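You operate a simulated robot arm through the tools that you are given. There is no shell and no other tool. Be economical: measure what you need, move in short steps, check, and stop when the job is done.

You run a simulated robot arm. Do the job below in one go: nothing can be reset, and whatever is moved stays where it is left.

Task
Pour the leftover soup into the blue tub, close and date it.
Fine: the cooking note gives the day; lay that label on the aisle side of the tub; the empty cup stays on the rack's top. Set down upright: picnic cup.

Only the result counts: the job must be done as asked and must still hold three seconds after the hand-in. Knocking over, shifting, dropping, spilling or breaking anything else fails it.

Robot
A 6-joint arm with a two-finger parallel gripper, fixed in place. Base frame: the origin is at the foot of the arm, x ahead of it, y to its left, z up. Lengths are in m, angles in degrees, forces in N, time in s.
With the tool pointing down near the work surface it reaches from about 0.32 to 0.7 m from the base axis. Its first joint turns from -166.0 to 166.0 degrees. Payload 4.1 kg.
The tool frame sits at the grasp point between the pads (the TCP): z along the fingers, y along the line on which they close. The tips reach 0.023 m beyond it. Largest opening 0.094 m; finger width 0.038, thickness 0.01; the body of the gripper, 0.054 by 0.096 m, starts 0.039 m behind the TCP.
Orientation is that of the tool frame in the base frame, as a unit quaternion [x, y, z, w]. With the fingers straight down and closing along the base's y, the tool's x points along the base's -x, its y along +y and its z along -z.

Tools
- The arm moves only by the tool send_rows. Its argument "increments" is text: rows parted by semicolons, each of 7 numbers parted by spaces: the shift along the tool's x, y, z in m, then the turn, a rotation vector about the tool's x, y, z in degrees, then the finger opening in m, from 0 to 0.094. In form: tx ty tz wx wy wz claw; .... A call has 1 to 10 rows; each row shifts and turns the commanded pose from where the row before left it, along the tool's axes as they then stand. Rows are played at 5 a second. More than 0.05 m and 8.6 degrees between two rows, or a gripper value outside its range, and nothing of the call is played. A pose out of reach is approached as far as the arm can. The call stops where the force on the tool passes 40 N (or 10 N more than at its start, if that is more) or the arm is blocked; 0.2 s more then pass. Each finger travels about 0.045 m/s and halts on what it meets, pressing with about 33 N; the grip force reading is that of the motor and also rises with nothing between the fingers. The clock runs only during rows and for 0.2 s after the last one: add rows that do not move to give the fingers time. The reply holds the time, the measured pose of the TCP, the force on the tool along the base axes, the opening and the grip force, in the units named above and with some noise, with the torque about the TCP (base axes, N m) and any sound that the robot's microphone picked up, and new pictures: "views" is both (left out), scene, wrist or none.
- Cameras (640 x 400 px; columns grow to the right, rows downward): "scene" is fixed at [0.3969, -0.4956, 1.6127]; the picture's right is [0.99, 0.14, 0.00], its down [0.14, -0.93, -0.34] and it looks along [-0.05, 0.33, -0.94] (base axes); focal length 214 px, centre (320, 200). "wrist" rides on the gripper at [0.086, 0.016, -0.074] in the tool frame; the picture's right is [-0.18, 0.98, 0.00], its down [-0.58, -0.11, -0.81] and it looks along [-0.79, -0.15, 0.59] (tool axes); focal length 243 px, centre (320, 200). There is no depth. A picture from a camera that has moved, and an enlarged one, comes with that camera's place and axes in the base frame and with its lens. The place of the scene camera against the robot may be out by one fixed shift of up to 0.018 m in any direction.
- slide_trunk(by): slides the trunk up (or, below 0, down) by that many m; the arm rides with it, the base frame stays. It gives what a move gives, with no picture.
- inspect(camera, box): a new picture of the part [left, top, right, bottom] of that camera's present view, enlarged. The clock stands still meanwhile.
- job_done(): hands the job in; it is judged then, once.

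Work in short steps. Places have to be worked out from the pictures, the camera data and where the tool is seen: move nearer, look again, correct. Check each grasp and each placing, and mend what went wrong. You have 120 turns and 200 pictures in all, those below and enlarged ones among them. Open the gripper and draw the arm clear of the work before you hand the job in, unless the task says otherwise; then end with one line.

The tools are called after "Emit:" as a command line: name --argument value ..., lists and objects as JSON in quotes. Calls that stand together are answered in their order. send_rows: Moves the arm, as the interface text tells. Its arguments: {"type":"object","properties":{"increments":{"type":"string"},"views":{"type":"string","enum":["both","scene","wrist","none"]}},"required":["increments"]} The other tools are called the same way: slide_trunk (by) slides the trunk up or down; inspect (camera, box) takes an enlarged picture of a part of a camera's view; job_done () hands the job in.

At the start:

```text
time_s: 0.0
ee_pos: [0.2682, -0.2082, 1.3207]
tcp_rot: [0.0, 1.0, 0.0, 0.0]
contact_force: [-0.8, -0.3, -0.1]
ft_torque: [0.01, 0.0, -0.01]
width: 0.0941
finger_force: 0.1
trunk travel left (down, up): [-0.525, 0.065]
```

scene: 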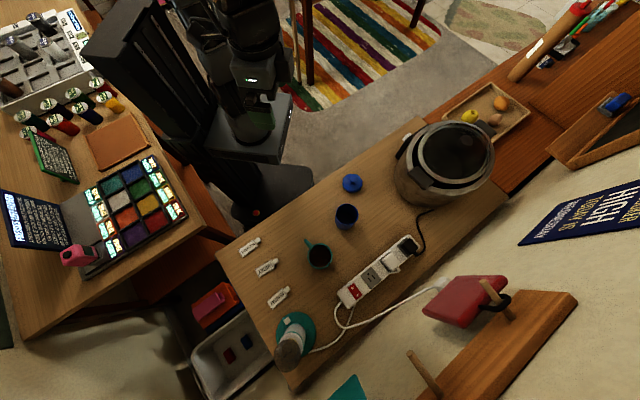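
wrist: 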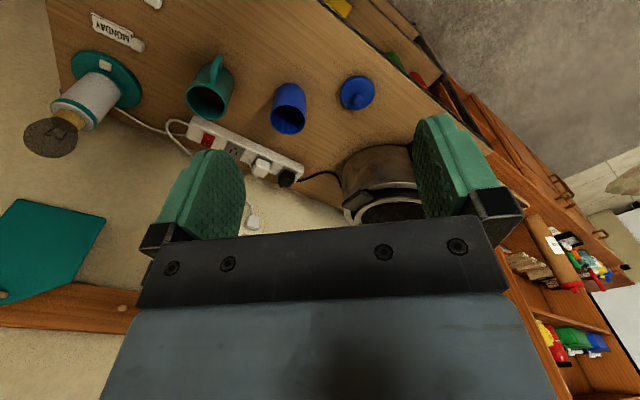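

The scene shows a bench with a teal mug, a blue tub, a lid, three labels and a power strip. I'll enlarge the areas that matter to find the note, the labels and the rack.

Emit:
inspect --camera "scene" --box '[210, 160, 430, 300]'

Emit:
inspect --camera "scene" --box '[0, 90, 220, 290]'

Emit:
inspect --camera "scene" --box '[400, 60, 640, 210]'

Emit:
inspect --camera "scene" --box '[180, 260, 400, 400]'

```text
2.86 times, centred on (320, 230) of scene
camera zoom: at [0.3969, -0.4956, 1.6127], right [0.99, 0.14, 0.0], down [0.14, -0.93, -0.34], along [-0.05, 0.33, -0.94], focal length 613 px, centre (320, 114)
```

zoom: 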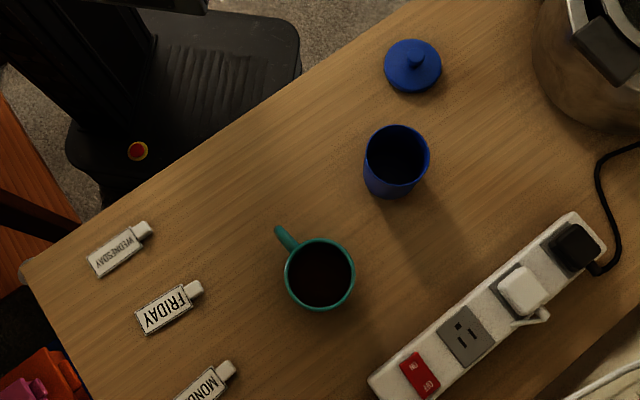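

```text
2.00 times, centred on (110, 190) of scene
camera zoom: at [0.3969, -0.4956, 1.6127], right [0.99, 0.14, 0.0], down [0.14, -0.93, -0.34], along [-0.05, 0.33, -0.94], focal length 429 px, centre (740, 220)
```

zoom: 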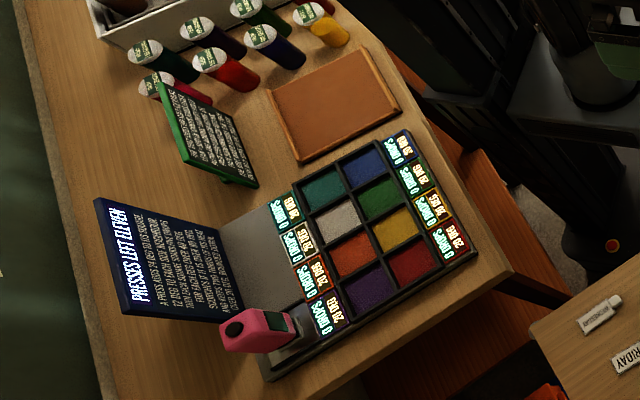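

```text
2.67 times, centred on (520, 135) of scene
camera zoom: at [0.3969, -0.4956, 1.6127], right [0.99, 0.14, 0.0], down [0.14, -0.93, -0.34], along [-0.05, 0.33, -0.94], focal length 572 px, centre (-213, 373)
```

zoom: 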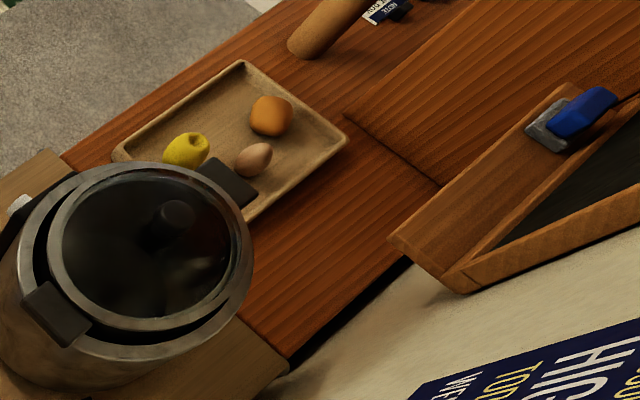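

```text
2.86 times, centred on (290, 330) of scene
camera zoom: at [0.3969, -0.4956, 1.6127], right [0.99, 0.14, 0.0], down [0.14, -0.93, -0.34], along [-0.05, 0.33, -0.94], focal length 613 px, centre (406, -171)
```

zoom: 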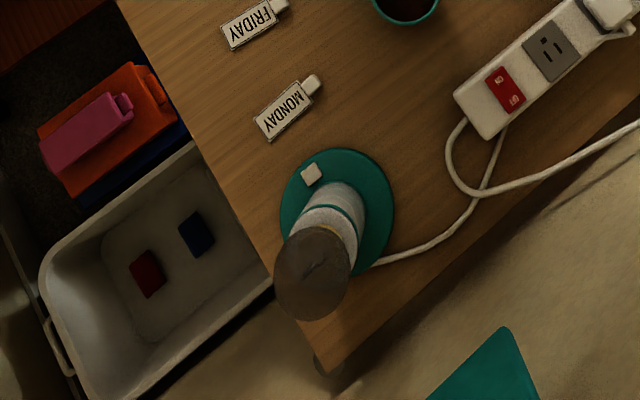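

No cooking note or rack found yet. I'll check the other regions.

Emit:
inspect --camera "scene" --box '[480, 160, 640, 260]'

Emit:
inspect --camera "scene" --box '[400, 250, 640, 400]'

Emit:
inspect --camera "scene" --box '[480, 0, 640, 100]'

Emit:
inspect --camera "wrist" --box '[0, 0, 400, 250]'

Emit:
inspect --camera "wrist" --box '[440, 160, 640, 400]'

Emit:
inspect --camera "scene" --box '[0, 120, 120, 280]'

```text
4.00 times, centred on (560, 210) of scene
camera zoom: at [0.3969, -0.4956, 1.6127], right [0.99, 0.14, 0.0], down [0.14, -0.93, -0.34], along [-0.05, 0.33, -0.94], focal length 858 px, centre (-640, 160)
```

zoom: 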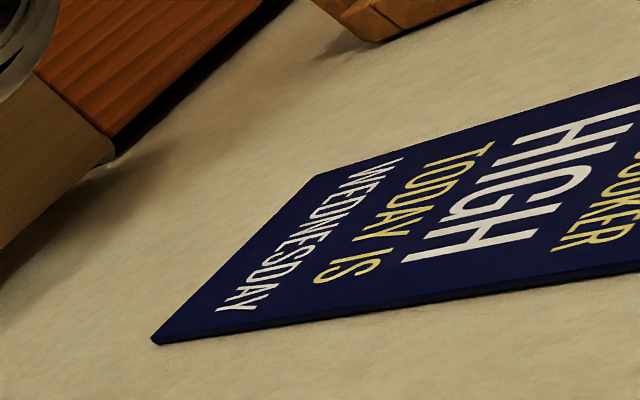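

```text
2.67 times, centred on (520, 325) of scene
camera zoom: at [0.3969, -0.4956, 1.6127], right [0.99, 0.14, 0.0], down [0.14, -0.93, -0.34], along [-0.05, 0.33, -0.94], focal length 572 px, centre (-213, -133)
```

zoom: 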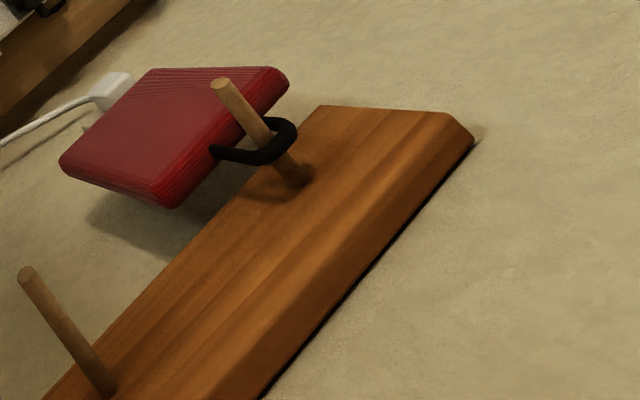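

```text
4.00 times, centred on (560, 50) of scene
camera zoom: at [0.3969, -0.4956, 1.6127], right [0.99, 0.14, 0.0], down [0.14, -0.93, -0.34], along [-0.05, 0.33, -0.94], focal length 858 px, centre (-640, 800)
```

zoom: 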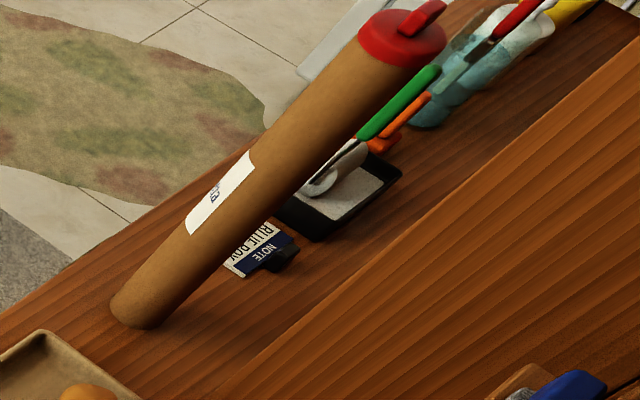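

```text
1.60 times, centred on (200, 125) of wrist
camera zoom: at [0.1816, -0.1919, 1.3947], right [0.18, 0.98, 0.0], down [0.58, -0.11, 0.81], along [0.79, -0.15, -0.59], focal length 388 px, centre (512, 320)
```

zoom: 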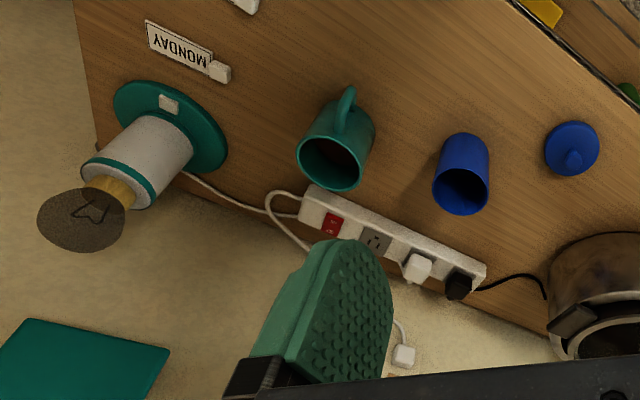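

```text
1.67 times, centred on (540, 280) of wrist
camera zoom: at [0.1816, -0.1919, 1.3947], right [0.18, 0.98, 0.0], down [0.58, -0.11, 0.81], along [0.79, -0.15, -0.59], focal length 404 px, centre (-47, 67)
```

zoom: 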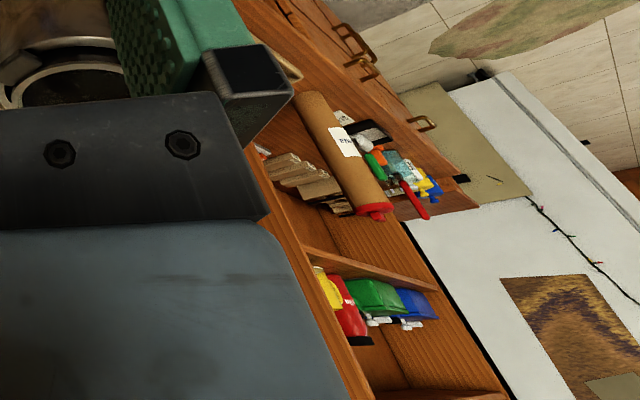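

```text
2.50 times, centred on (60, 200) of scene
camera zoom: at [0.3969, -0.4956, 1.6127], right [0.99, 0.14, 0.0], down [0.14, -0.93, -0.34], along [-0.05, 0.33, -0.94], focal length 536 px, centre (970, 200)
```

zoom: 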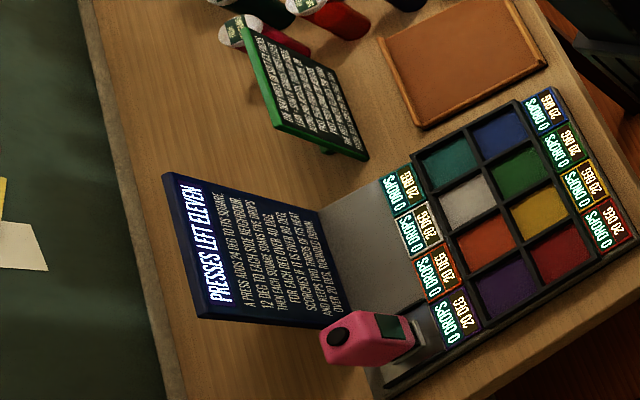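

The wall sign ("…COOKER HIGH, TODAY IS WEDNESDAY") may be part of the note, and the rack still hasn't shown. I'll turn the gripper in place towards the wall and tilt it up to look.

Emit:
send_rows --increments "0 0 0 0 0 8.5 0.094;0 0 0 0 0 8.5 0.094;0 0 0 0 0 8.5 0.094;0 0 0 0 -8.5 0 0.094;0 0 0 0 -8.5 0 0.094" --views "wrist"

```text
time_s: 1.2
ee_pos: [0.2666, -0.2076, 1.3202]
tcp_rot: [0.218, 0.965, -0.033, 0.146]
contact_force: [-0.8, -0.2, 0.5]
ft_torque: [-0.04, 0.06, 0.03]
width: 0.094
finger_force: 0.1
trunk travel left (down, up): [-0.525, 0.065]
camera wrist: at [0.1802, -0.1482, 1.3663], right [0.58, 0.81, 0.05], down [0.24, -0.24, 0.94], along [0.78, -0.53, -0.33], focal length 243 px, centre (320, 200)
```

wrist: 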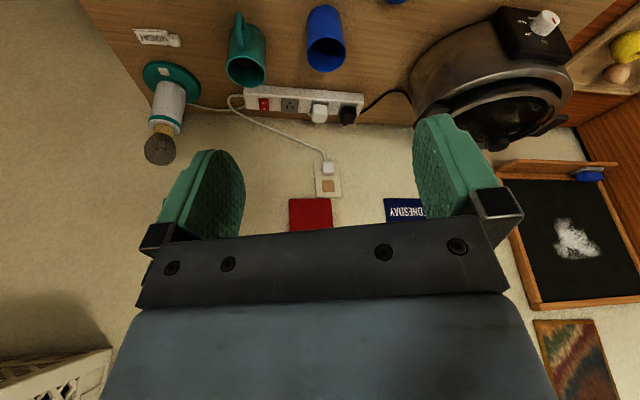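

The sign is partly hidden by the gripper, so I'll tilt up further to read it in full.

Emit:
send_rows --increments "0 0 0 0 -8.5 0 0.094;0 0 0 0 -8.5 0 0.094;0 0 0 0 -8.5 0 0.094;0 0 0 0 0 0 0.094" --views "wrist"

```text
time_s: 2.2
ee_pos: [0.2765, -0.2124, 1.3053]
tcp_rot: [0.206, 0.916, -0.062, 0.338]
contact_force: [-0.5, 0.1, -0.1]
ft_torque: [-0.01, 0.0, 0.03]
width: 0.094
finger_force: 0.1
trunk travel left (down, up): [-0.525, 0.065]
camera wrist: at [0.1799, -0.151, 1.3078], right [0.54, 0.83, 0.14], down [-0.13, -0.09, 0.99], along [0.83, -0.55, 0.06], focal length 243 px, centre (320, 200)
```

wrist: 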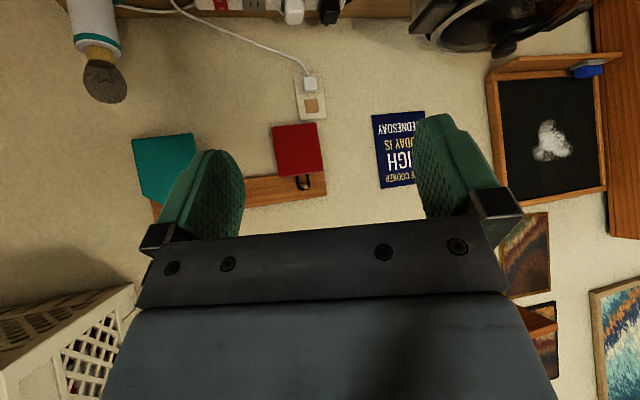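

Emit:
inspect --camera "wrist" --box '[260, 60, 440, 220]'

Emit:
inspect --camera "wrist" --box '[0, 260, 160, 400]'

```text
2.50 times, centred on (350, 140) of wrist
camera zoom: at [0.1799, -0.151, 1.3078], right [0.54, 0.83, 0.14], down [-0.13, -0.09, 0.99], along [0.83, -0.55, 0.06], focal length 606 px, centre (245, 350)
```

zoom: 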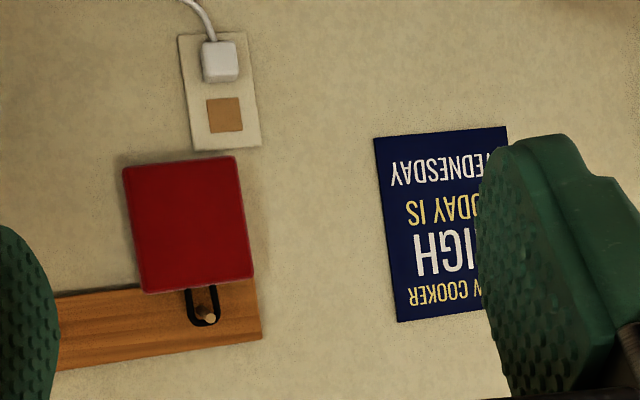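

```text
2.86 times, centred on (80, 330) of wrist
camera zoom: at [0.1799, -0.151, 1.3078], right [0.54, 0.83, 0.14], down [-0.13, -0.09, 0.99], along [0.83, -0.55, 0.06], focal length 693 px, centre (1006, -171)
```

zoom: 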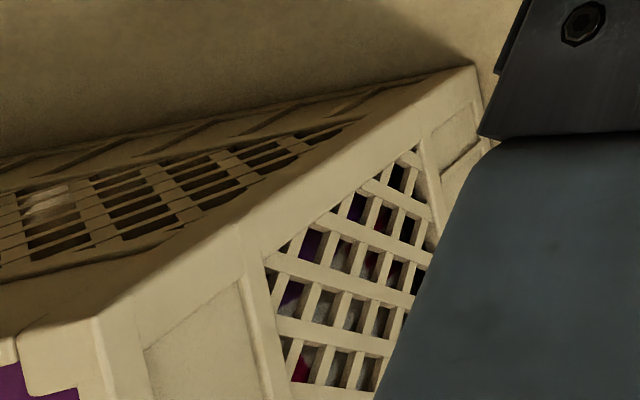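

The sign reads "…COOKER HIGH / TODAY IS WEDNESDAY", which looks like a wall notice and not the cooking note. I'll keep panning to find the note and the rack.

Emit:
send_rows --increments "0 0 0 5.75 0 6.26 0.094;0 0 0 5.75 0 6.26 0.094;0 0 0 5.75 0 6.26 0.094;0 0 0 5.75 0 6.26 0.094;0 0 0 5.75 0 6.26 0.094;0 0 0 5.75 0 6.26 0.094;0 0 0 5.75 0 6.26 0.094" --views "both"

```text
time_s: 3.8
ee_pos: [0.2671, -0.2082, 1.3202]
tcp_rot: [0.63, 0.686, -0.247, 0.267]
contact_force: [-0.6, 0.2, 0.1]
ft_torque: [0.0, 0.03, -0.01]
width: 0.094
finger_force: 0.1
trunk travel left (down, up): [-0.525, 0.065]
camera wrist: at [0.2748, -0.093, 1.3165], right [0.99, -0.05, 0.12], down [-0.12, 0.11, 0.99], along [-0.06, -0.99, 0.1], focal length 243 px, centre (320, 200)
```

scene: 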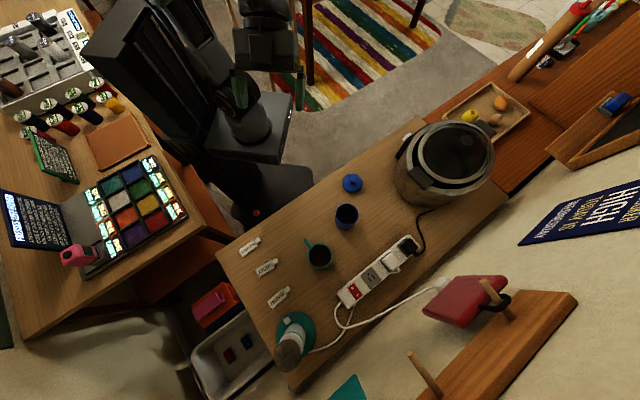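
wrist: 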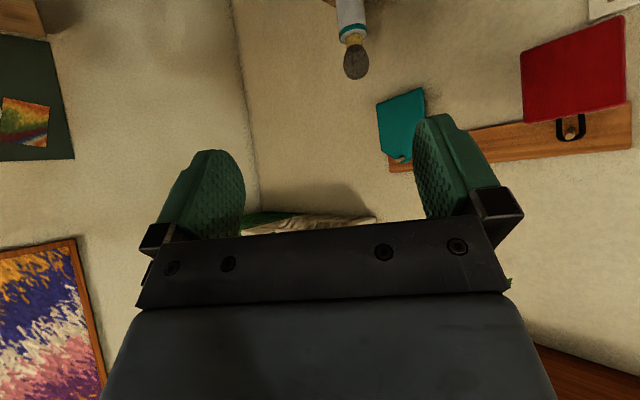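

I can see a corner and a wall board on the far side of the other table. I'll pan on to that wall.

Emit:
send_rows --increments "0 0 0 5.75 0 6.26 0.094;0 0 0 5.75 0 6.26 0.094;0 0 0 5.75 0 6.26 0.094;0 0 0 5.75 0 6.26 0.094;0 0 0 5.75 0 6.26 0.094;0 0 0 5.75 0 6.26 0.094" --views "wrist"

```text
time_s: 5.2
ee_pos: [0.2684, -0.2075, 1.3195]
tcp_rot: [0.865, 0.348, -0.337, 0.134]
contact_force: [1.0, 0.5, -0.3]
ft_torque: [0.0, 0.01, -0.01]
width: 0.0941
finger_force: 0.0
trunk travel left (down, up): [-0.525, 0.065]
camera wrist: at [0.3625, -0.1408, 1.3165], right [0.58, -0.8, 0.12], down [0.01, 0.16, 0.99], along [-0.81, -0.58, 0.1], focal length 243 px, centre (320, 200)
```

wrist: 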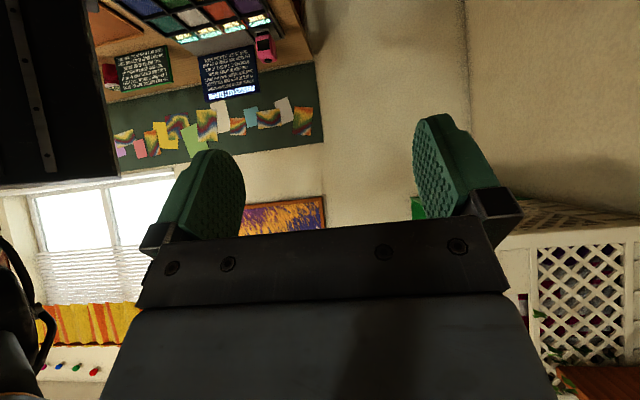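

Nothing relevant on this side. The item tagged "NOTE" by the rolling pin on the far cabinet looks promising, so I'll pan back that way.

Emit:
send_rows --increments "0 0 0 -5.75 0 -6.26 0.094;0 0 0 -5.75 0 -6.26 0.094;0 0 0 -5.75 0 -6.26 0.094;0 0 0 -5.75 0 -6.26 0.094;0 0 0 -5.75 0 -6.26 0.094;0 0 0 -5.75 0 -6.26 0.094;0 0 0 -5.75 0 -6.26 0.094;0 0 0 -5.75 0 -6.26 0.094;0 0 0 -5.75 0 -6.26 0.094;0 0 0 -5.75 0 -6.26 0.094" --views "none"

Emit:
send_rows --increments "0 0 0 -5.75 0 -6.26 0.094;0 0 0 -5.75 0 -6.26 0.094;0 0 0 -5.75 0 -6.26 0.094;0 0 0 -5.75 0 -6.26 0.094;0 0 0 -5.75 0 -6.26 0.094;0 0 0 -5.75 0 -6.26 0.094;0 0 0 -5.75 0 -6.26 0.094;0 0 0 -5.75 0 -6.26 0.094" --views "wrist"

```text
time_s: 7.6
ee_pos: [0.296, -0.1815, 1.3107]
tcp_rot: [0.347, 0.87, -0.133, 0.325]
contact_force: [-0.3, 0.0, -0.4]
ft_torque: [0.0, -0.03, -0.02]
width: 0.0942
finger_force: 0.0
trunk travel left (down, up): [-0.525, 0.065]
stopped in row 10: the arm was blocked; the commanded pose is now the measured one
```

```text
time_s: 8.2
ee_pos: [0.3236, -0.1337, 1.3129]
tcp_rot: [0.128, 0.927, -0.046, 0.349]
contact_force: [0.0, -0.2, -0.1]
ft_torque: [-0.04, 0.03, -0.01]
width: 0.0938
finger_force: 0.1
trunk travel left (down, up): [-0.525, 0.065]
stopped in row 3: the arm was blocked; the commanded pose is now the measured one
camera wrist: at [0.2203, -0.0866, 1.3117], right [0.4, 0.91, 0.13], down [-0.12, -0.08, 0.99], along [0.91, -0.41, 0.08], focal length 243 px, centre (320, 200)
```

wrist: 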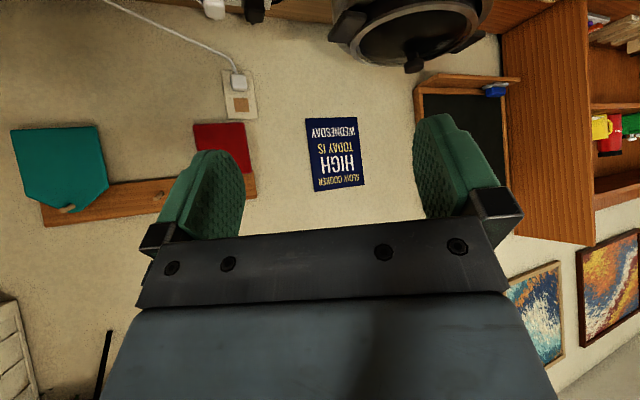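

The wall note reads in full "SLOW COOKER HIGH / TODAY IS WEDNESDAY". Next I'll look closer at the top-left rack-like object and the far cabinet.

Emit:
inspect --camera "scene" --box '[0, 0, 160, 140]'

Emit:
inspect --camera "scene" --box '[20, 120, 90, 190]'

Emit:
inspect --camera "wrist" --box '[480, 0, 640, 130]'

Emit:
inspect --camera "scene" --box '[540, 20, 600, 60]'

Emit:
inspect --camera "scene" --box '[170, 240, 330, 400]'

```text
2.86 times, centred on (80, 70) of scene
camera zoom: at [0.3969, -0.4956, 1.6127], right [0.99, 0.14, 0.0], down [0.14, -0.93, -0.34], along [-0.05, 0.33, -0.94], focal length 613 px, centre (1006, 571)
```

zoom: 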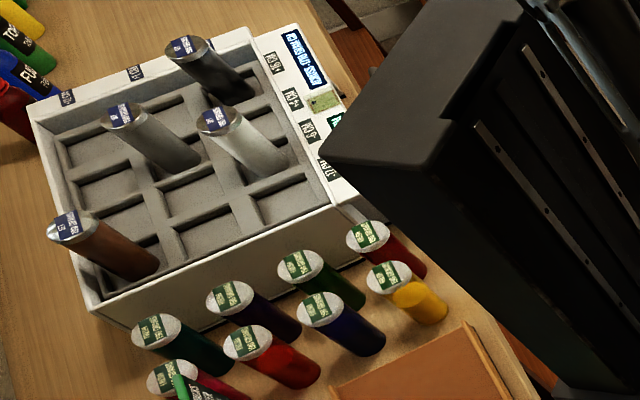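

```text
5.71 times, centred on (55, 155) of scene
camera zoom: at [0.3969, -0.4956, 1.6127], right [0.99, 0.14, 0.0], down [0.14, -0.93, -0.34], along [-0.05, 0.33, -0.94], focal length 1226 px, centre (1834, 457)
```

zoom: 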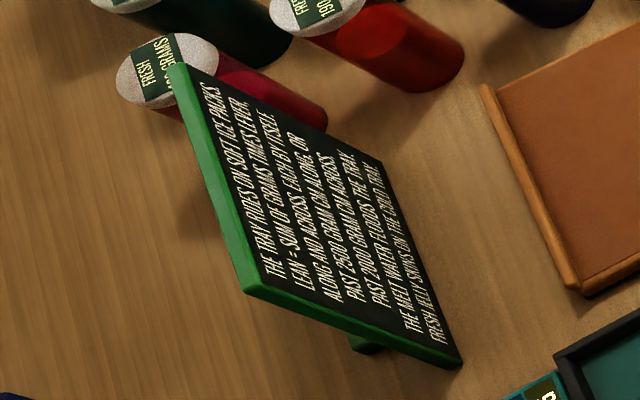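

```text
3.08 times, centred on (560, 65) of wrist
camera zoom: at [0.2203, -0.0866, 1.3117], right [0.4, 0.91, 0.13], down [-0.12, -0.08, 0.99], along [0.91, -0.41, 0.08], focal length 746 px, centre (-418, 615)
```

zoom: 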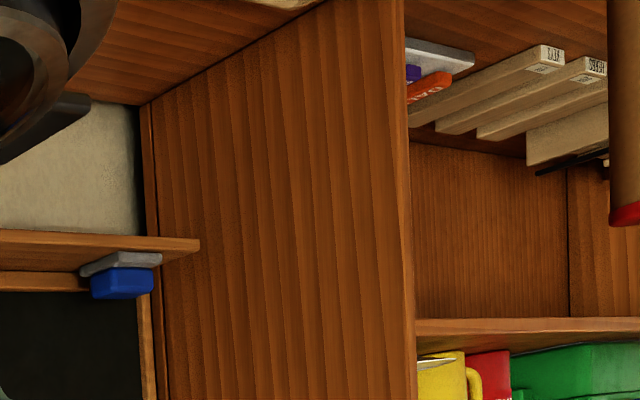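

```text
10.00 times, centred on (570, 40) of scene
camera zoom: at [0.3969, -0.4956, 1.6127], right [0.99, 0.14, 0.0], down [0.14, -0.93, -0.34], along [-0.05, 0.33, -0.94], focal length 2145 px, centre (-2180, 1800)
```

zoom: 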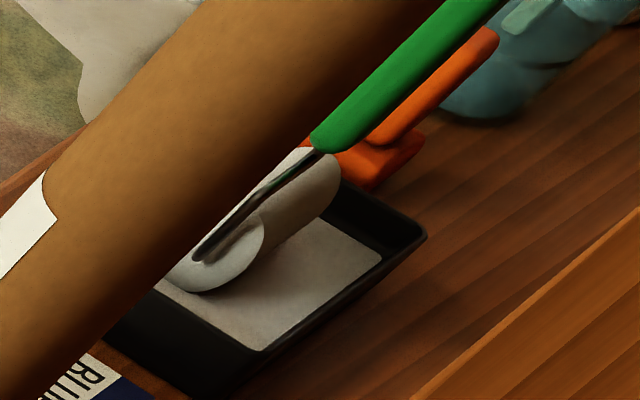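

```text
2.50 times, centred on (250, 320) of scene
camera zoom: at [0.3969, -0.4956, 1.6127], right [0.99, 0.14, 0.0], down [0.14, -0.93, -0.34], along [-0.05, 0.33, -0.94], focal length 536 px, centre (495, -100)
```

zoom: 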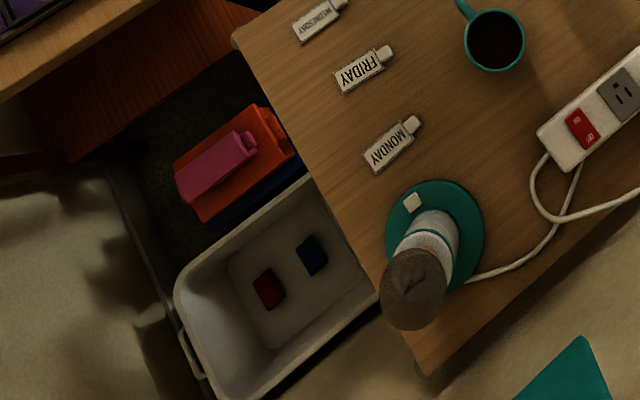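

I judge the bench itself to be the "rack" and its top the work surface. The teal mug is the picnic cup holding the soup, and the wall cooking note gives WEDNESDAY. I'll square the tool up and move lower for a close look at the objects.

Emit:
send_rows --increments "0 0 0 0 8.26 0 0.094;0 0 0 0 8.26 0 0.094;0 0 0 0 8.26 0 0.094;0 0 0 0 8.26 0 0.094;0 0 0 0 8.26 0 0.094;0 0 0 0 0 8 0.094;0 0 0 0 0 8 0.094;0 0 0 0 0 8 0.094;0 0 0 0 0 5.3 0.094" --views "none"

Emit:
send_rows --increments "-0.005 -0.0223 0.035 0 0 0 0.094;-0.005 -0.0223 0.035 0 0 0 0.094;-0.005 -0.0223 0.035 0 0 0 0.094;-0.005 -0.0223 0.035 0 0 0 0.094;-0.005 -0.0223 0.035 0 0 0 0.094;-0.005 -0.0223 0.035 0 0 0 0.094;0 0 0 0 0 0 0.094" --views "both"

```text
time_s: 10.2
ee_pos: [0.3243, -0.1342, 1.3102]
tcp_rot: [0.383, 0.924, 0.001, 0.0]
contact_force: [-0.3, 0.1, 0.5]
ft_torque: [0.0, -0.01, 0.01]
width: 0.0941
finger_force: 0.0
trunk travel left (down, up): [-0.525, 0.065]
```

```text
time_s: 11.8
ee_pos: [0.2509, -0.249, 1.1028]
tcp_rot: [0.382, 0.924, 0.002, 0.0]
contact_force: [-0.6, -0.1, -0.4]
ft_torque: [-0.01, 0.01, -0.01]
width: 0.094
finger_force: 0.1
trunk travel left (down, up): [-0.525, 0.065]
camera wrist: at [0.2017, -0.1769, 1.1774], right [0.82, 0.57, 0.0], down [0.33, -0.49, 0.8], along [0.46, -0.66, -0.59], focal length 243 px, centre (320, 200)
```

scene: 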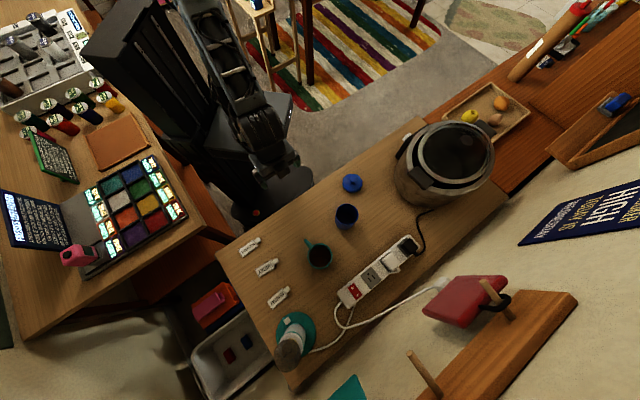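
wrist: 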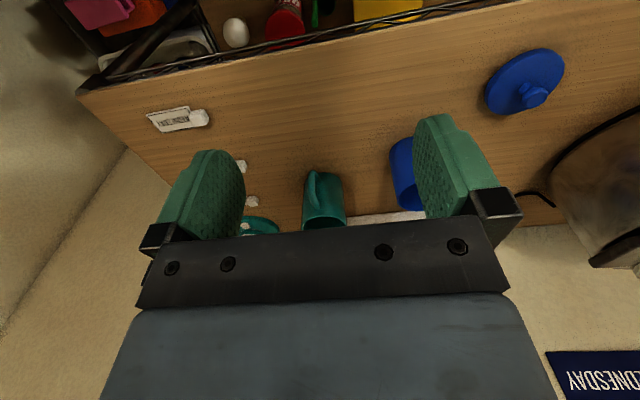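

The wire edge under the bench top confirms that this is the rack. I'll take the mug by its handle, which faces the robot, with the tool pitched toward horizontal and the camera side up. That needs a half turn of the tool first.

Emit:
send_rows --increments "0 0 0 0 0 8.5 0.094;0 0 0 0 0 8.5 0.094;0 0 0 0 0 8.5 0.094;0 0 0 0 0 8.5 0.094;0 0 0 0 0 8.5 0.094;0 0 0 0 0 8.5 0.094;0 0 0 0 0 8.5 0.094;0 0 0 0 0 8.5 0.094;0 0 0 0 0 8.5 0.094;0 0 0 0 0 8.5 0.094" --views "none"

Emit:
send_rows --increments "0 0 0 0 0 8.5 0.094;0 0 0 0 0 8.5 0.094;0 0 0 0 0 8.5 0.094;0 0 0 0 0 8.5 0.094;0 0 0 0 0 8.5 0.094;0 0 0 0 0 8.5 0.094;0 0 0 0 0 8.5 0.094;0 0 0 0 0 8.5 0.094;0 0 0 0 0 8.5 0.094;0 0 0 0 0 8.5 0.094" --views "wrist"

```text
time_s: 14.1
ee_pos: [0.2513, -0.2495, 1.103]
tcp_rot: [0.907, 0.421, 0.001, -0.001]
contact_force: [0.7, 0.1, 0.4]
ft_torque: [0.02, 0.0, 0.01]
width: 0.0939
finger_force: 0.1
trunk travel left (down, up): [-0.525, 0.065]
```

```text
time_s: 16.2
ee_pos: [0.2519, -0.249, 1.1021]
tcp_rot: [0.953, -0.301, 0.0, -0.001]
contact_force: [-0.4, 0.7, 0.7]
ft_torque: [0.0, -0.03, -0.02]
width: 0.0941
finger_force: 0.0
trunk travel left (down, up): [-0.525, 0.065]
camera wrist: at [0.3138, -0.312, 1.1763], right [-0.72, -0.7, 0.0], down [-0.41, 0.42, 0.81], along [-0.56, 0.58, -0.59], focal length 243 px, centre (320, 200)
```

wrist: 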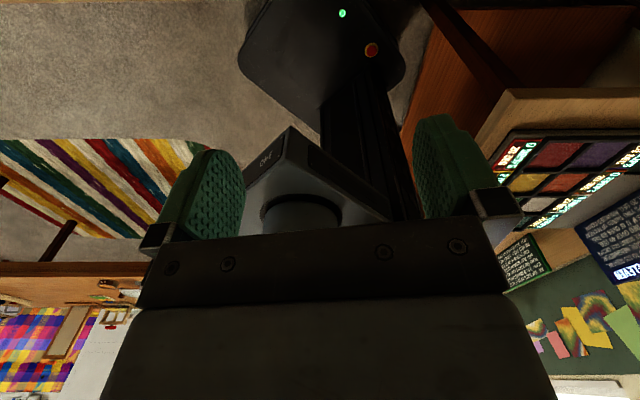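

The half turn worked. Next I line up with the handle's azimuth of about -45°, back off from the mug, and pitch the tool forward.

Emit:
send_rows --increments "0 0 0 0 0 5 0.094;0 0 0 0 0 4.9 0.094;0.029 0.0103 0 0 0 0 0.094;0.029 0.0103 0 0 0 0 0.094;0.029 0.0103 0 0 0 0 0.094;0.029 0.0103 0 0 0 0 0.094;0 0 0 0 0 0 0.094" --views "none"

Emit:
send_rows --increments "0 0 0 0 8.3 0 0.094;0 0 0 0 8.3 0 0.094;0 0 0 0 8.3 0 0.094;0 0 0 0 8.3 0 0.094;0 0 0 0 8.3 0 0.094;0 0 0 0 8.3 0 0.094;0 0 0 0 8.3 0 0.094;0 0 0 0 8.3 0 0.094;0 0 0 0 8.3 0 0.094;0 0 0 0 0 0 0.094" --views "both"

```text
time_s: 17.9
ee_pos: [0.3007, -0.3617, 1.1022]
tcp_rot: [0.924, -0.382, 0.0, -0.002]
contact_force: [0.3, -0.6, 0.4]
ft_torque: [0.0, -0.02, 0.0]
width: 0.0936
finger_force: 0.0
trunk travel left (down, up): [-0.525, 0.065]
```

```text
time_s: 20.1
ee_pos: [0.3042, -0.3591, 1.1005]
tcp_rot: [0.735, -0.306, 0.56, 0.231]
contact_force: [-0.7, 0.5, -0.7]
ft_torque: [0.0, 0.03, -0.03]
width: 0.094
finger_force: 0.1
trunk travel left (down, up): [-0.525, 0.065]
camera wrist: at [0.2591, -0.3367, 1.2048], right [-0.73, -0.66, -0.18], down [-0.58, 0.74, -0.35], along [0.36, -0.15, -0.92], focal length 243 px, centre (320, 200)
```

scene: 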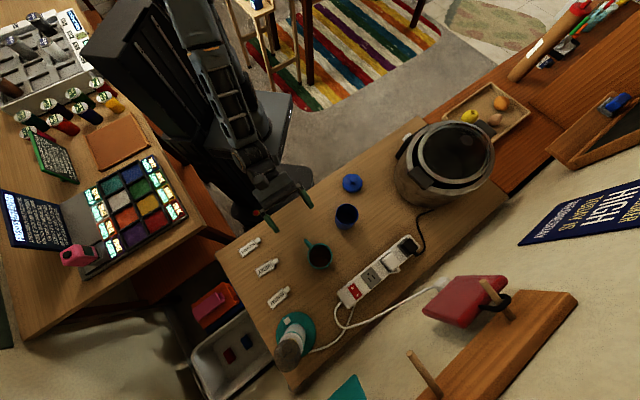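
wrist: 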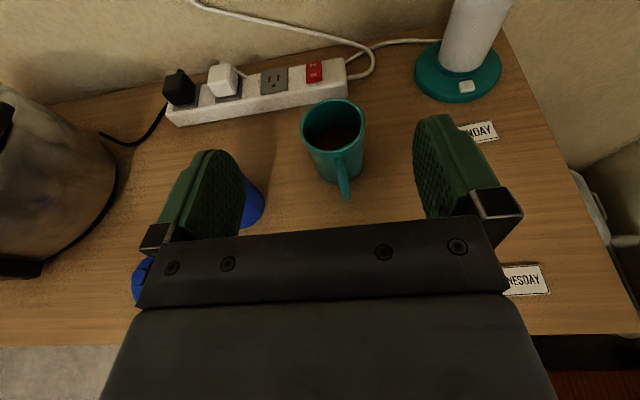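

The pitch worked and the mug shows clearly between the fingers, handle toward me. I'll enlarge it to measure.

Emit:
inspect --camera "wrist" --box '[260, 80, 420, 220]'

```text
2.86 times, centred on (340, 150) of wrist
camera zoom: at [0.2591, -0.3367, 1.2048], right [-0.73, -0.66, -0.18], down [-0.58, 0.74, -0.35], along [0.36, -0.15, -0.92], focal length 693 px, centre (263, 343)
```

zoom: 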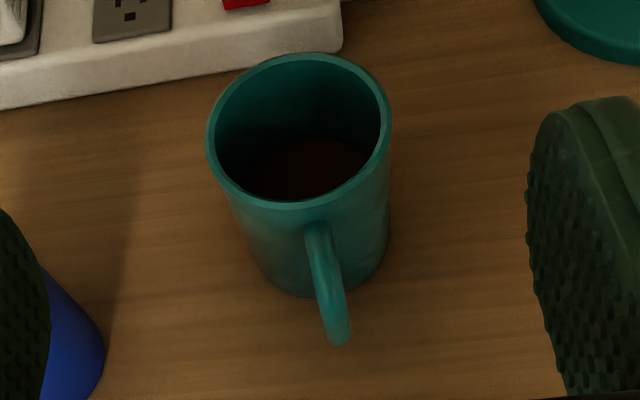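

Mug centre is about (0.388, -0.441) with radius 0.033 and rim at about 0.997. The handle points at about 142° and reaches about 0.062 out. I'll line up with the handle and lower to its height, still standing off.

Emit:
send_rows --increments "0 0 0 5.8 0 -1.6 0.06;-0.0352 0.0032 0.0088 0 0 0 0.06;-0.0352 0.0032 0.0088 0 0 0 0.06;-0.0352 0.0032 0.0088 0 0 0 0.06;-0.0352 0.0032 0.0088 0 0 0 0.06;0 0 0 0 0 0 0.06" --views "both"

```text
time_s: 21.4
ee_pos: [0.2914, -0.3656, 0.9579]
tcp_rot: [0.749, -0.267, 0.571, 0.201]
contact_force: [0.6, 0.0, -0.3]
ft_torque: [-0.03, 0.03, 0.0]
width: 0.06
finger_force: 0.1
trunk travel left (down, up): [-0.525, 0.065]
camera wrist: at [0.2448, -0.3486, 1.06], right [-0.65, -0.73, -0.18], down [-0.66, 0.67, -0.35], along [0.38, -0.11, -0.92], focal length 243 px, centre (320, 200)
```

scene: 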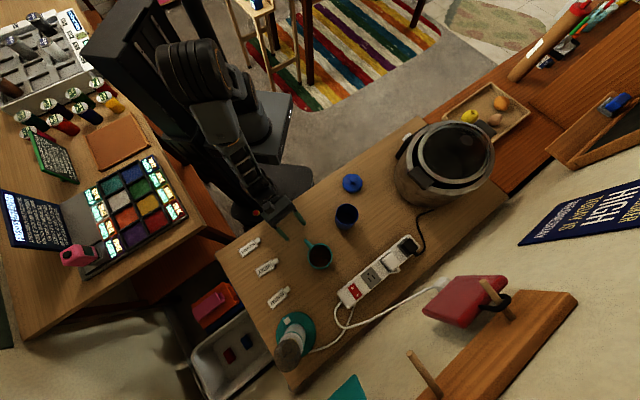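
wrist: 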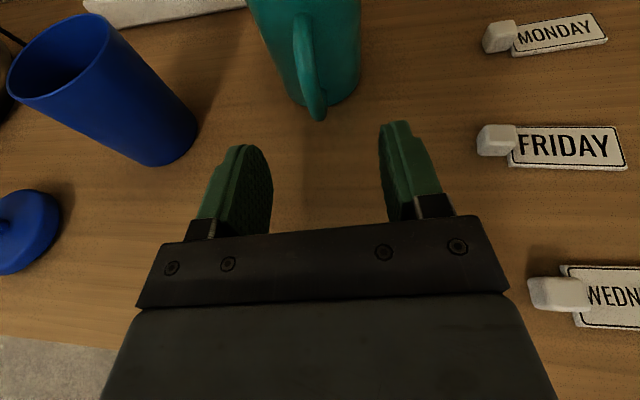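

The handle lies almost on the finger plane, about 3 mm to the left. I'll advance 6 cm level so that the pads straddle it.

Emit:
send_rows --increments "0.0035 -0.001 0.015 0 0 0 0.06;0.0035 -0.001 0.015 0 0 0 0.06;0.0035 -0.001 0.015 0 0 0 0.06;0.003 -0.001 0.013 0 0 0 0.06;0 0 0 0 0 0 0.06" --views "both"

```text
time_s: 22.6
ee_pos: [0.3409, -0.4019, 0.9548]
tcp_rot: [0.749, -0.266, 0.572, 0.2]
contact_force: [-0.4, 0.5, 0.0]
ft_torque: [0.04, -0.02, -0.01]
width: 0.06
finger_force: 0.0
trunk travel left (down, up): [-0.525, 0.065]
camera wrist: at [0.2944, -0.3837, 1.0578], right [-0.65, -0.73, -0.18], down [-0.66, 0.67, -0.35], along [0.38, -0.11, -0.92], focal length 243 px, centre (320, 200)
```

scene: 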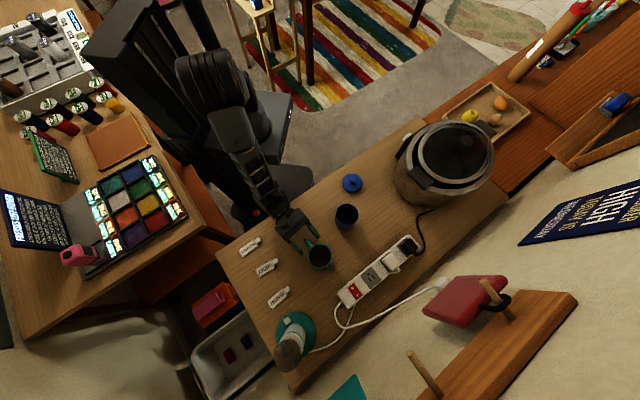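
wrist: 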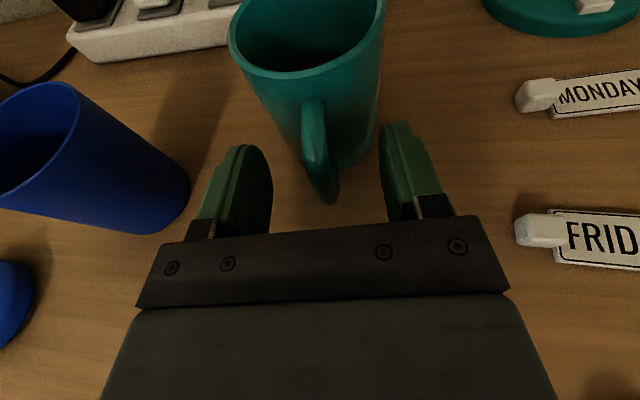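

The handle sits between the pads with the tips just short of the mug wall. Closing.

Emit:
send_rows --increments "0 0 0 0 0 0 0.03;0 0 0 0 0 0 0.0;0 0 0 0 0 0 0.0;0 0 0 0 0 0 0.0;0 0 0 0 0 0 0.0;0 0 0 0 0 0 0.0" --views "wrist"

```text
time_s: 24.1
ee_pos: [0.3402, -0.4018, 0.9542]
tcp_rot: [0.75, -0.266, 0.572, 0.201]
contact_force: [0.0, -0.1, -0.4]
ft_torque: [0.0, -0.12, -0.06]
width: 0.0109
finger_force: 32.6
trunk travel left (down, up): [-0.525, 0.065]
camera wrist: at [0.2941, -0.3837, 1.0579], right [-0.65, -0.73, -0.18], down [-0.66, 0.67, -0.35], along [0.38, -0.11, -0.92], focal length 243 px, centre (320, 200)
```

wrist: 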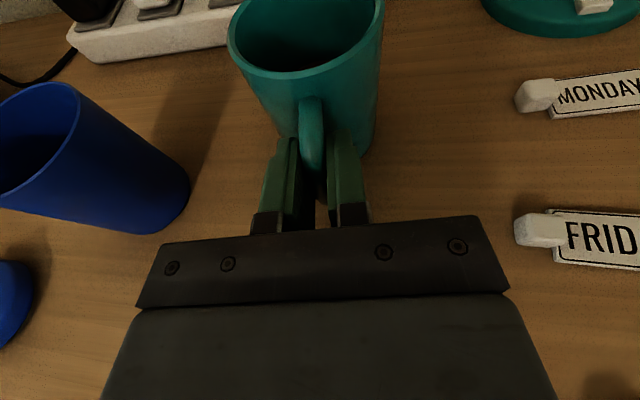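

The handle is gripped at 10.9 mm. I'll lift slowly and check for slip.

Emit:
send_rows --increments "0.0096 0 -0.0027 0 0 0 0;0.0193 0 -0.0054 0 0 0 0;0.0289 0 -0.008 0 0 0 0;0.0289 0 -0.008 0 0 0 0;0.0289 0 -0.008 0 0 0 0;0 0 0 0 0 0 0" --views "both"

```text
time_s: 25.4
ee_pos: [0.3436, -0.4024, 1.0751]
tcp_rot: [0.75, -0.265, 0.572, 0.2]
contact_force: [0.0, -0.3, -2.6]
ft_torque: [0.08, 0.1, -0.02]
width: 0.0106
finger_force: 32.9
trunk travel left (down, up): [-0.525, 0.065]
camera wrist: at [0.2962, -0.3852, 1.1788], right [-0.65, -0.73, -0.18], down [-0.66, 0.67, -0.35], along [0.38, -0.11, -0.92], focal length 243 px, centre (320, 200)
```

scene: 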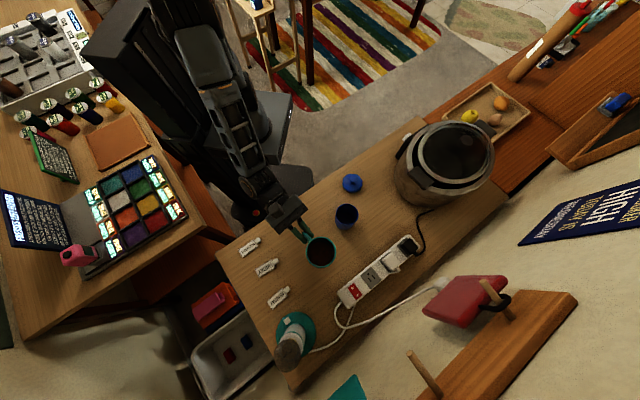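
wrist: 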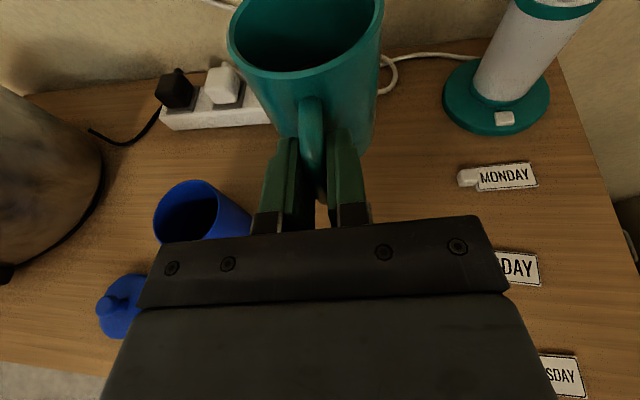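

The mug lifted cleanly (about 0.26 kg, no slip). The tub centre is about (0.459, -0.308) with its rim at about 0.984. I'll carry the mug level to the pouring start point beside it.

Emit:
send_rows --increments "-0.0005 -0.0047 -0.0017 0 0 0 0;-0.0009 -0.0094 -0.0034 0 0 0 0;-0.0014 -0.0141 -0.0051 0 0 0 0;-0.0014 -0.0141 -0.0051 0 0 0 0;-0.0014 -0.0141 -0.0051 0 0 0 0;-0.0014 -0.0141 -0.0051 0 0 0 0;-0.0009 -0.0094 -0.0034 0 0 0 0;-0.0005 -0.0047 -0.0017 0 0 0 0;0 0 0 0 0 0 0" --views "both"

```text
time_s: 27.4
ee_pos: [0.369, -0.3164, 1.0758]
tcp_rot: [0.751, -0.265, 0.572, 0.198]
contact_force: [-0.1, 0.1, -1.7]
ft_torque: [0.07, 0.09, 0.01]
width: 0.0112
finger_force: 33.5
out of reach, approached as far as the arm can: row 8
trunk travel left (down, up): [-0.525, 0.065]
camera wrist: at [0.3212, -0.3005, 1.1791], right [-0.65, -0.74, -0.18], down [-0.66, 0.67, -0.34], along [0.38, -0.1, -0.92], focal length 243 px, centre (320, 200)
```

scene: 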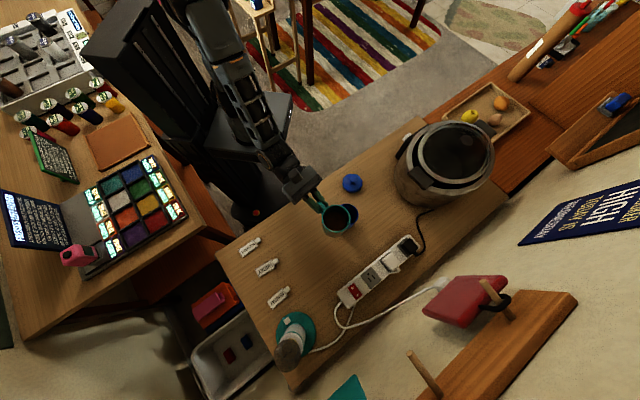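
wrist: 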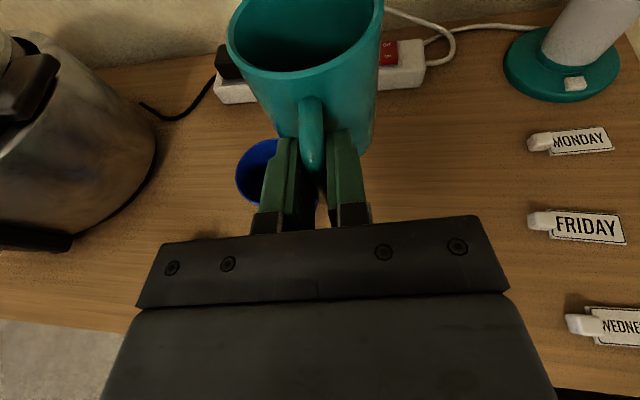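

The mug is at the start point, but the arm is at the folded edge of its reach. Raising the trunk by 6 cm should give the elbow more room.

Emit:
slide_trunk --by 0.06

```text
time_s: 28.4
ee_pos: [0.3683, -0.3191, 1.135]
tcp_rot: [0.751, -0.264, 0.572, 0.198]
contact_force: [-0.2, 0.1, -2.7]
ft_torque: [0.1, 0.08, -0.01]
width: 0.0108
finger_force: 33.0
trunk travel left (down, up): [-0.585, 0.005]
```

Now I'll come back down to z≈1.07 over the start point and tilt to 40°. That shouldn't pour yet, with the soup level this low.

Emit:
send_rows --increments "-0.0207 -0.0013 0.0064 0 0 0 0;-0.0207 -0.0013 0.0064 0 0 0 0;-0.0207 -0.0013 0.0064 0 0 0 0;0 0 0 -1.07 0 -3.86 0;0 0 0 -2.14 0 -7.71 0;0 0 0 -2.14 0 -7.71 0;0 0 0 -2.14 0 -7.71 0;0 0 0 -2.14 0 -7.71 0;0 0 0 0 0 0 0" --views "both"

```text
time_s: 30.4
ee_pos: [0.3051, -0.3677, 1.0827]
tcp_rot: [0.777, -0.073, 0.465, 0.419]
contact_force: [-0.8, 0.1, -2.6]
ft_torque: [0.13, 0.05, -0.01]
width: 0.0106
finger_force: 33.1
out of reach, approached as far as the arm can: row 1, 2, 3, 4, 5, 6, 7, 8
trunk travel left (down, up): [-0.585, 0.005]
camera wrist: at [0.2969, -0.2999, 1.1759], right [-0.6, -0.68, 0.43], down [-0.8, 0.49, -0.34], along [0.02, -0.55, -0.84], focal length 243 px, centre (320, 200)
```

scene: 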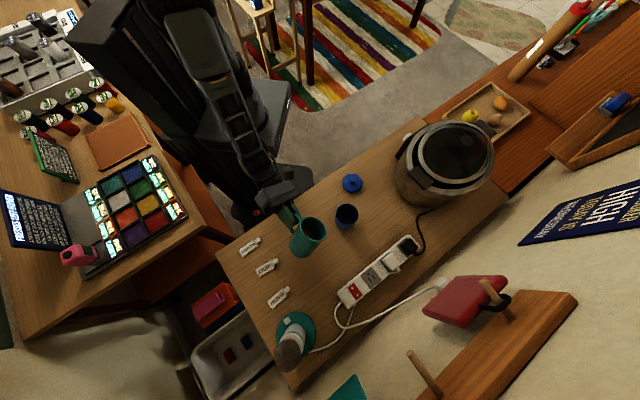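
wrist: 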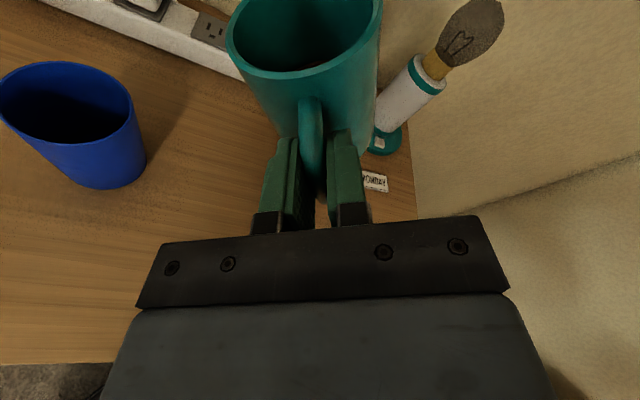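

The arm can't hold this pose. With the higher trunk the forearm is steeper, so the wrist bend is probably the limit and a lower trunk is what I need. I'll undo the tilt and raise the arm first.

Emit:
send_rows --increments "0 0 0 2.14 0 7.71 0;0 0 0 2.14 0 7.71 0;0 0 0 2.14 0 7.71 0;0 0 0 2.14 0 7.71 0;0 0 0 1.07 0 3.86 0;0.0207 0.0013 -0.0064 0 0 0 0;0.0207 0.0013 -0.0064 0 0 0 0;0.0207 0.0013 -0.0064 0 0 0 0;0 0 0 0 0 0 0" --views "none"

```text
time_s: 32.5
ee_pos: [0.3026, -0.3688, 1.1475]
tcp_rot: [0.751, -0.265, 0.571, 0.197]
contact_force: [-0.2, -0.7, -2.9]
ft_torque: [0.07, 0.13, 0.02]
width: 0.0109
finger_force: 33.2
trunk travel left (down, up): [-0.585, 0.005]
```

The mug is upright again at (0.303, -0.369, 1.148), with clear table under it. I'll slide the trunk down in stages, starting with 0.15.

Emit:
slide_trunk --by -0.15

Emit:
send_rows --increments "0.0289 0 -0.008 0 0 0 0;0.0289 0 -0.008 0 0 0 0;0.0289 0 -0.008 0 0 0 0;0.0289 0 -0.008 0 0 0 0;0.0289 0 -0.008 0 0 0 0;0 0 0 0 0 0 0" --views "none"

```text
time_s: 34.2
ee_pos: [0.3032, -0.3692, 0.9965]
tcp_rot: [0.751, -0.265, 0.572, 0.198]
contact_force: [-0.3, 0.4, -2.4]
ft_torque: [0.07, 0.14, 0.03]
width: 0.011
finger_force: 32.8
trunk travel left (down, up): [-0.435, 0.155]
```

```text
time_s: 35.6
ee_pos: [0.3011, -0.3692, 1.1491]
tcp_rot: [0.751, -0.264, 0.572, 0.198]
contact_force: [0.0, -0.4, -2.1]
ft_torque: [0.1, 0.1, 0.02]
width: 0.0108
finger_force: 33.3
trunk travel left (down, up): [-0.435, 0.155]
```

Good so far, with the trunk at -0.09 from the start. One more cycle: another 0.12 down, then raise the arm.

Emit:
slide_trunk --by -0.14

Emit:
send_rows --increments "0.0289 0 -0.008 0 0 0 0;0.0289 0 -0.008 0 0 0 0;0.0289 0 -0.008 0 0 0 0;0 0 0 0 0 0 0" --views "none"

```text
time_s: 37.3
ee_pos: [0.3005, -0.3694, 1.0083]
tcp_rot: [0.75, -0.264, 0.573, 0.198]
contact_force: [0.3, 0.0, -1.3]
ft_torque: [0.1, 0.14, 0.0]
width: 0.0106
finger_force: 32.6
trunk travel left (down, up): [-0.295, 0.295]
```

```text
time_s: 38.3
ee_pos: [0.3014, -0.3702, 1.0982]
tcp_rot: [0.751, -0.264, 0.572, 0.198]
contact_force: [0.6, 0.1, -3.2]
ft_torque: [0.12, 0.12, -0.01]
width: 0.0107
finger_force: 32.9
trunk travel left (down, up): [-0.295, 0.295]
```

Now I'll retry the move to the pouring start point at z≈1.07.

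Emit:
send_rows --increments "-0.0018 -0.0072 0.0024 0 0 0 0;-0.0035 -0.0143 0.0048 0 0 0 0;-0.0035 -0.0143 0.0048 0 0 0 0;-0.0035 -0.0143 0.0048 0 0 0 0;-0.0035 -0.0143 0.0048 0 0 0 0;-0.0035 -0.0143 0.0048 0 0 0 0;-0.0018 -0.0072 0.0024 0 0 0 0;0 0 0 0 0 0 0" --views "wrist"

```text
time_s: 40.1
ee_pos: [0.3714, -0.3163, 1.0696]
tcp_rot: [0.751, -0.264, 0.572, 0.198]
contact_force: [-0.4, 0.4, -2.8]
ft_torque: [0.11, 0.1, -0.02]
width: 0.0109
finger_force: 32.8
trunk travel left (down, up): [-0.295, 0.295]
camera wrist: at [0.3246, -0.2989, 1.1728], right [-0.65, -0.74, -0.18], down [-0.66, 0.67, -0.34], along [0.38, -0.1, -0.92], focal length 243 px, centre (320, 200)
```

wrist: 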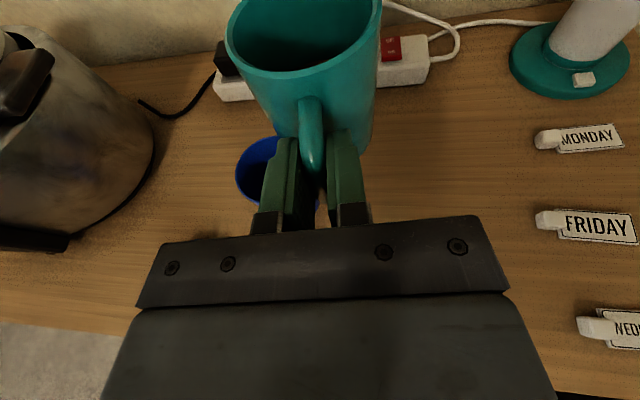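

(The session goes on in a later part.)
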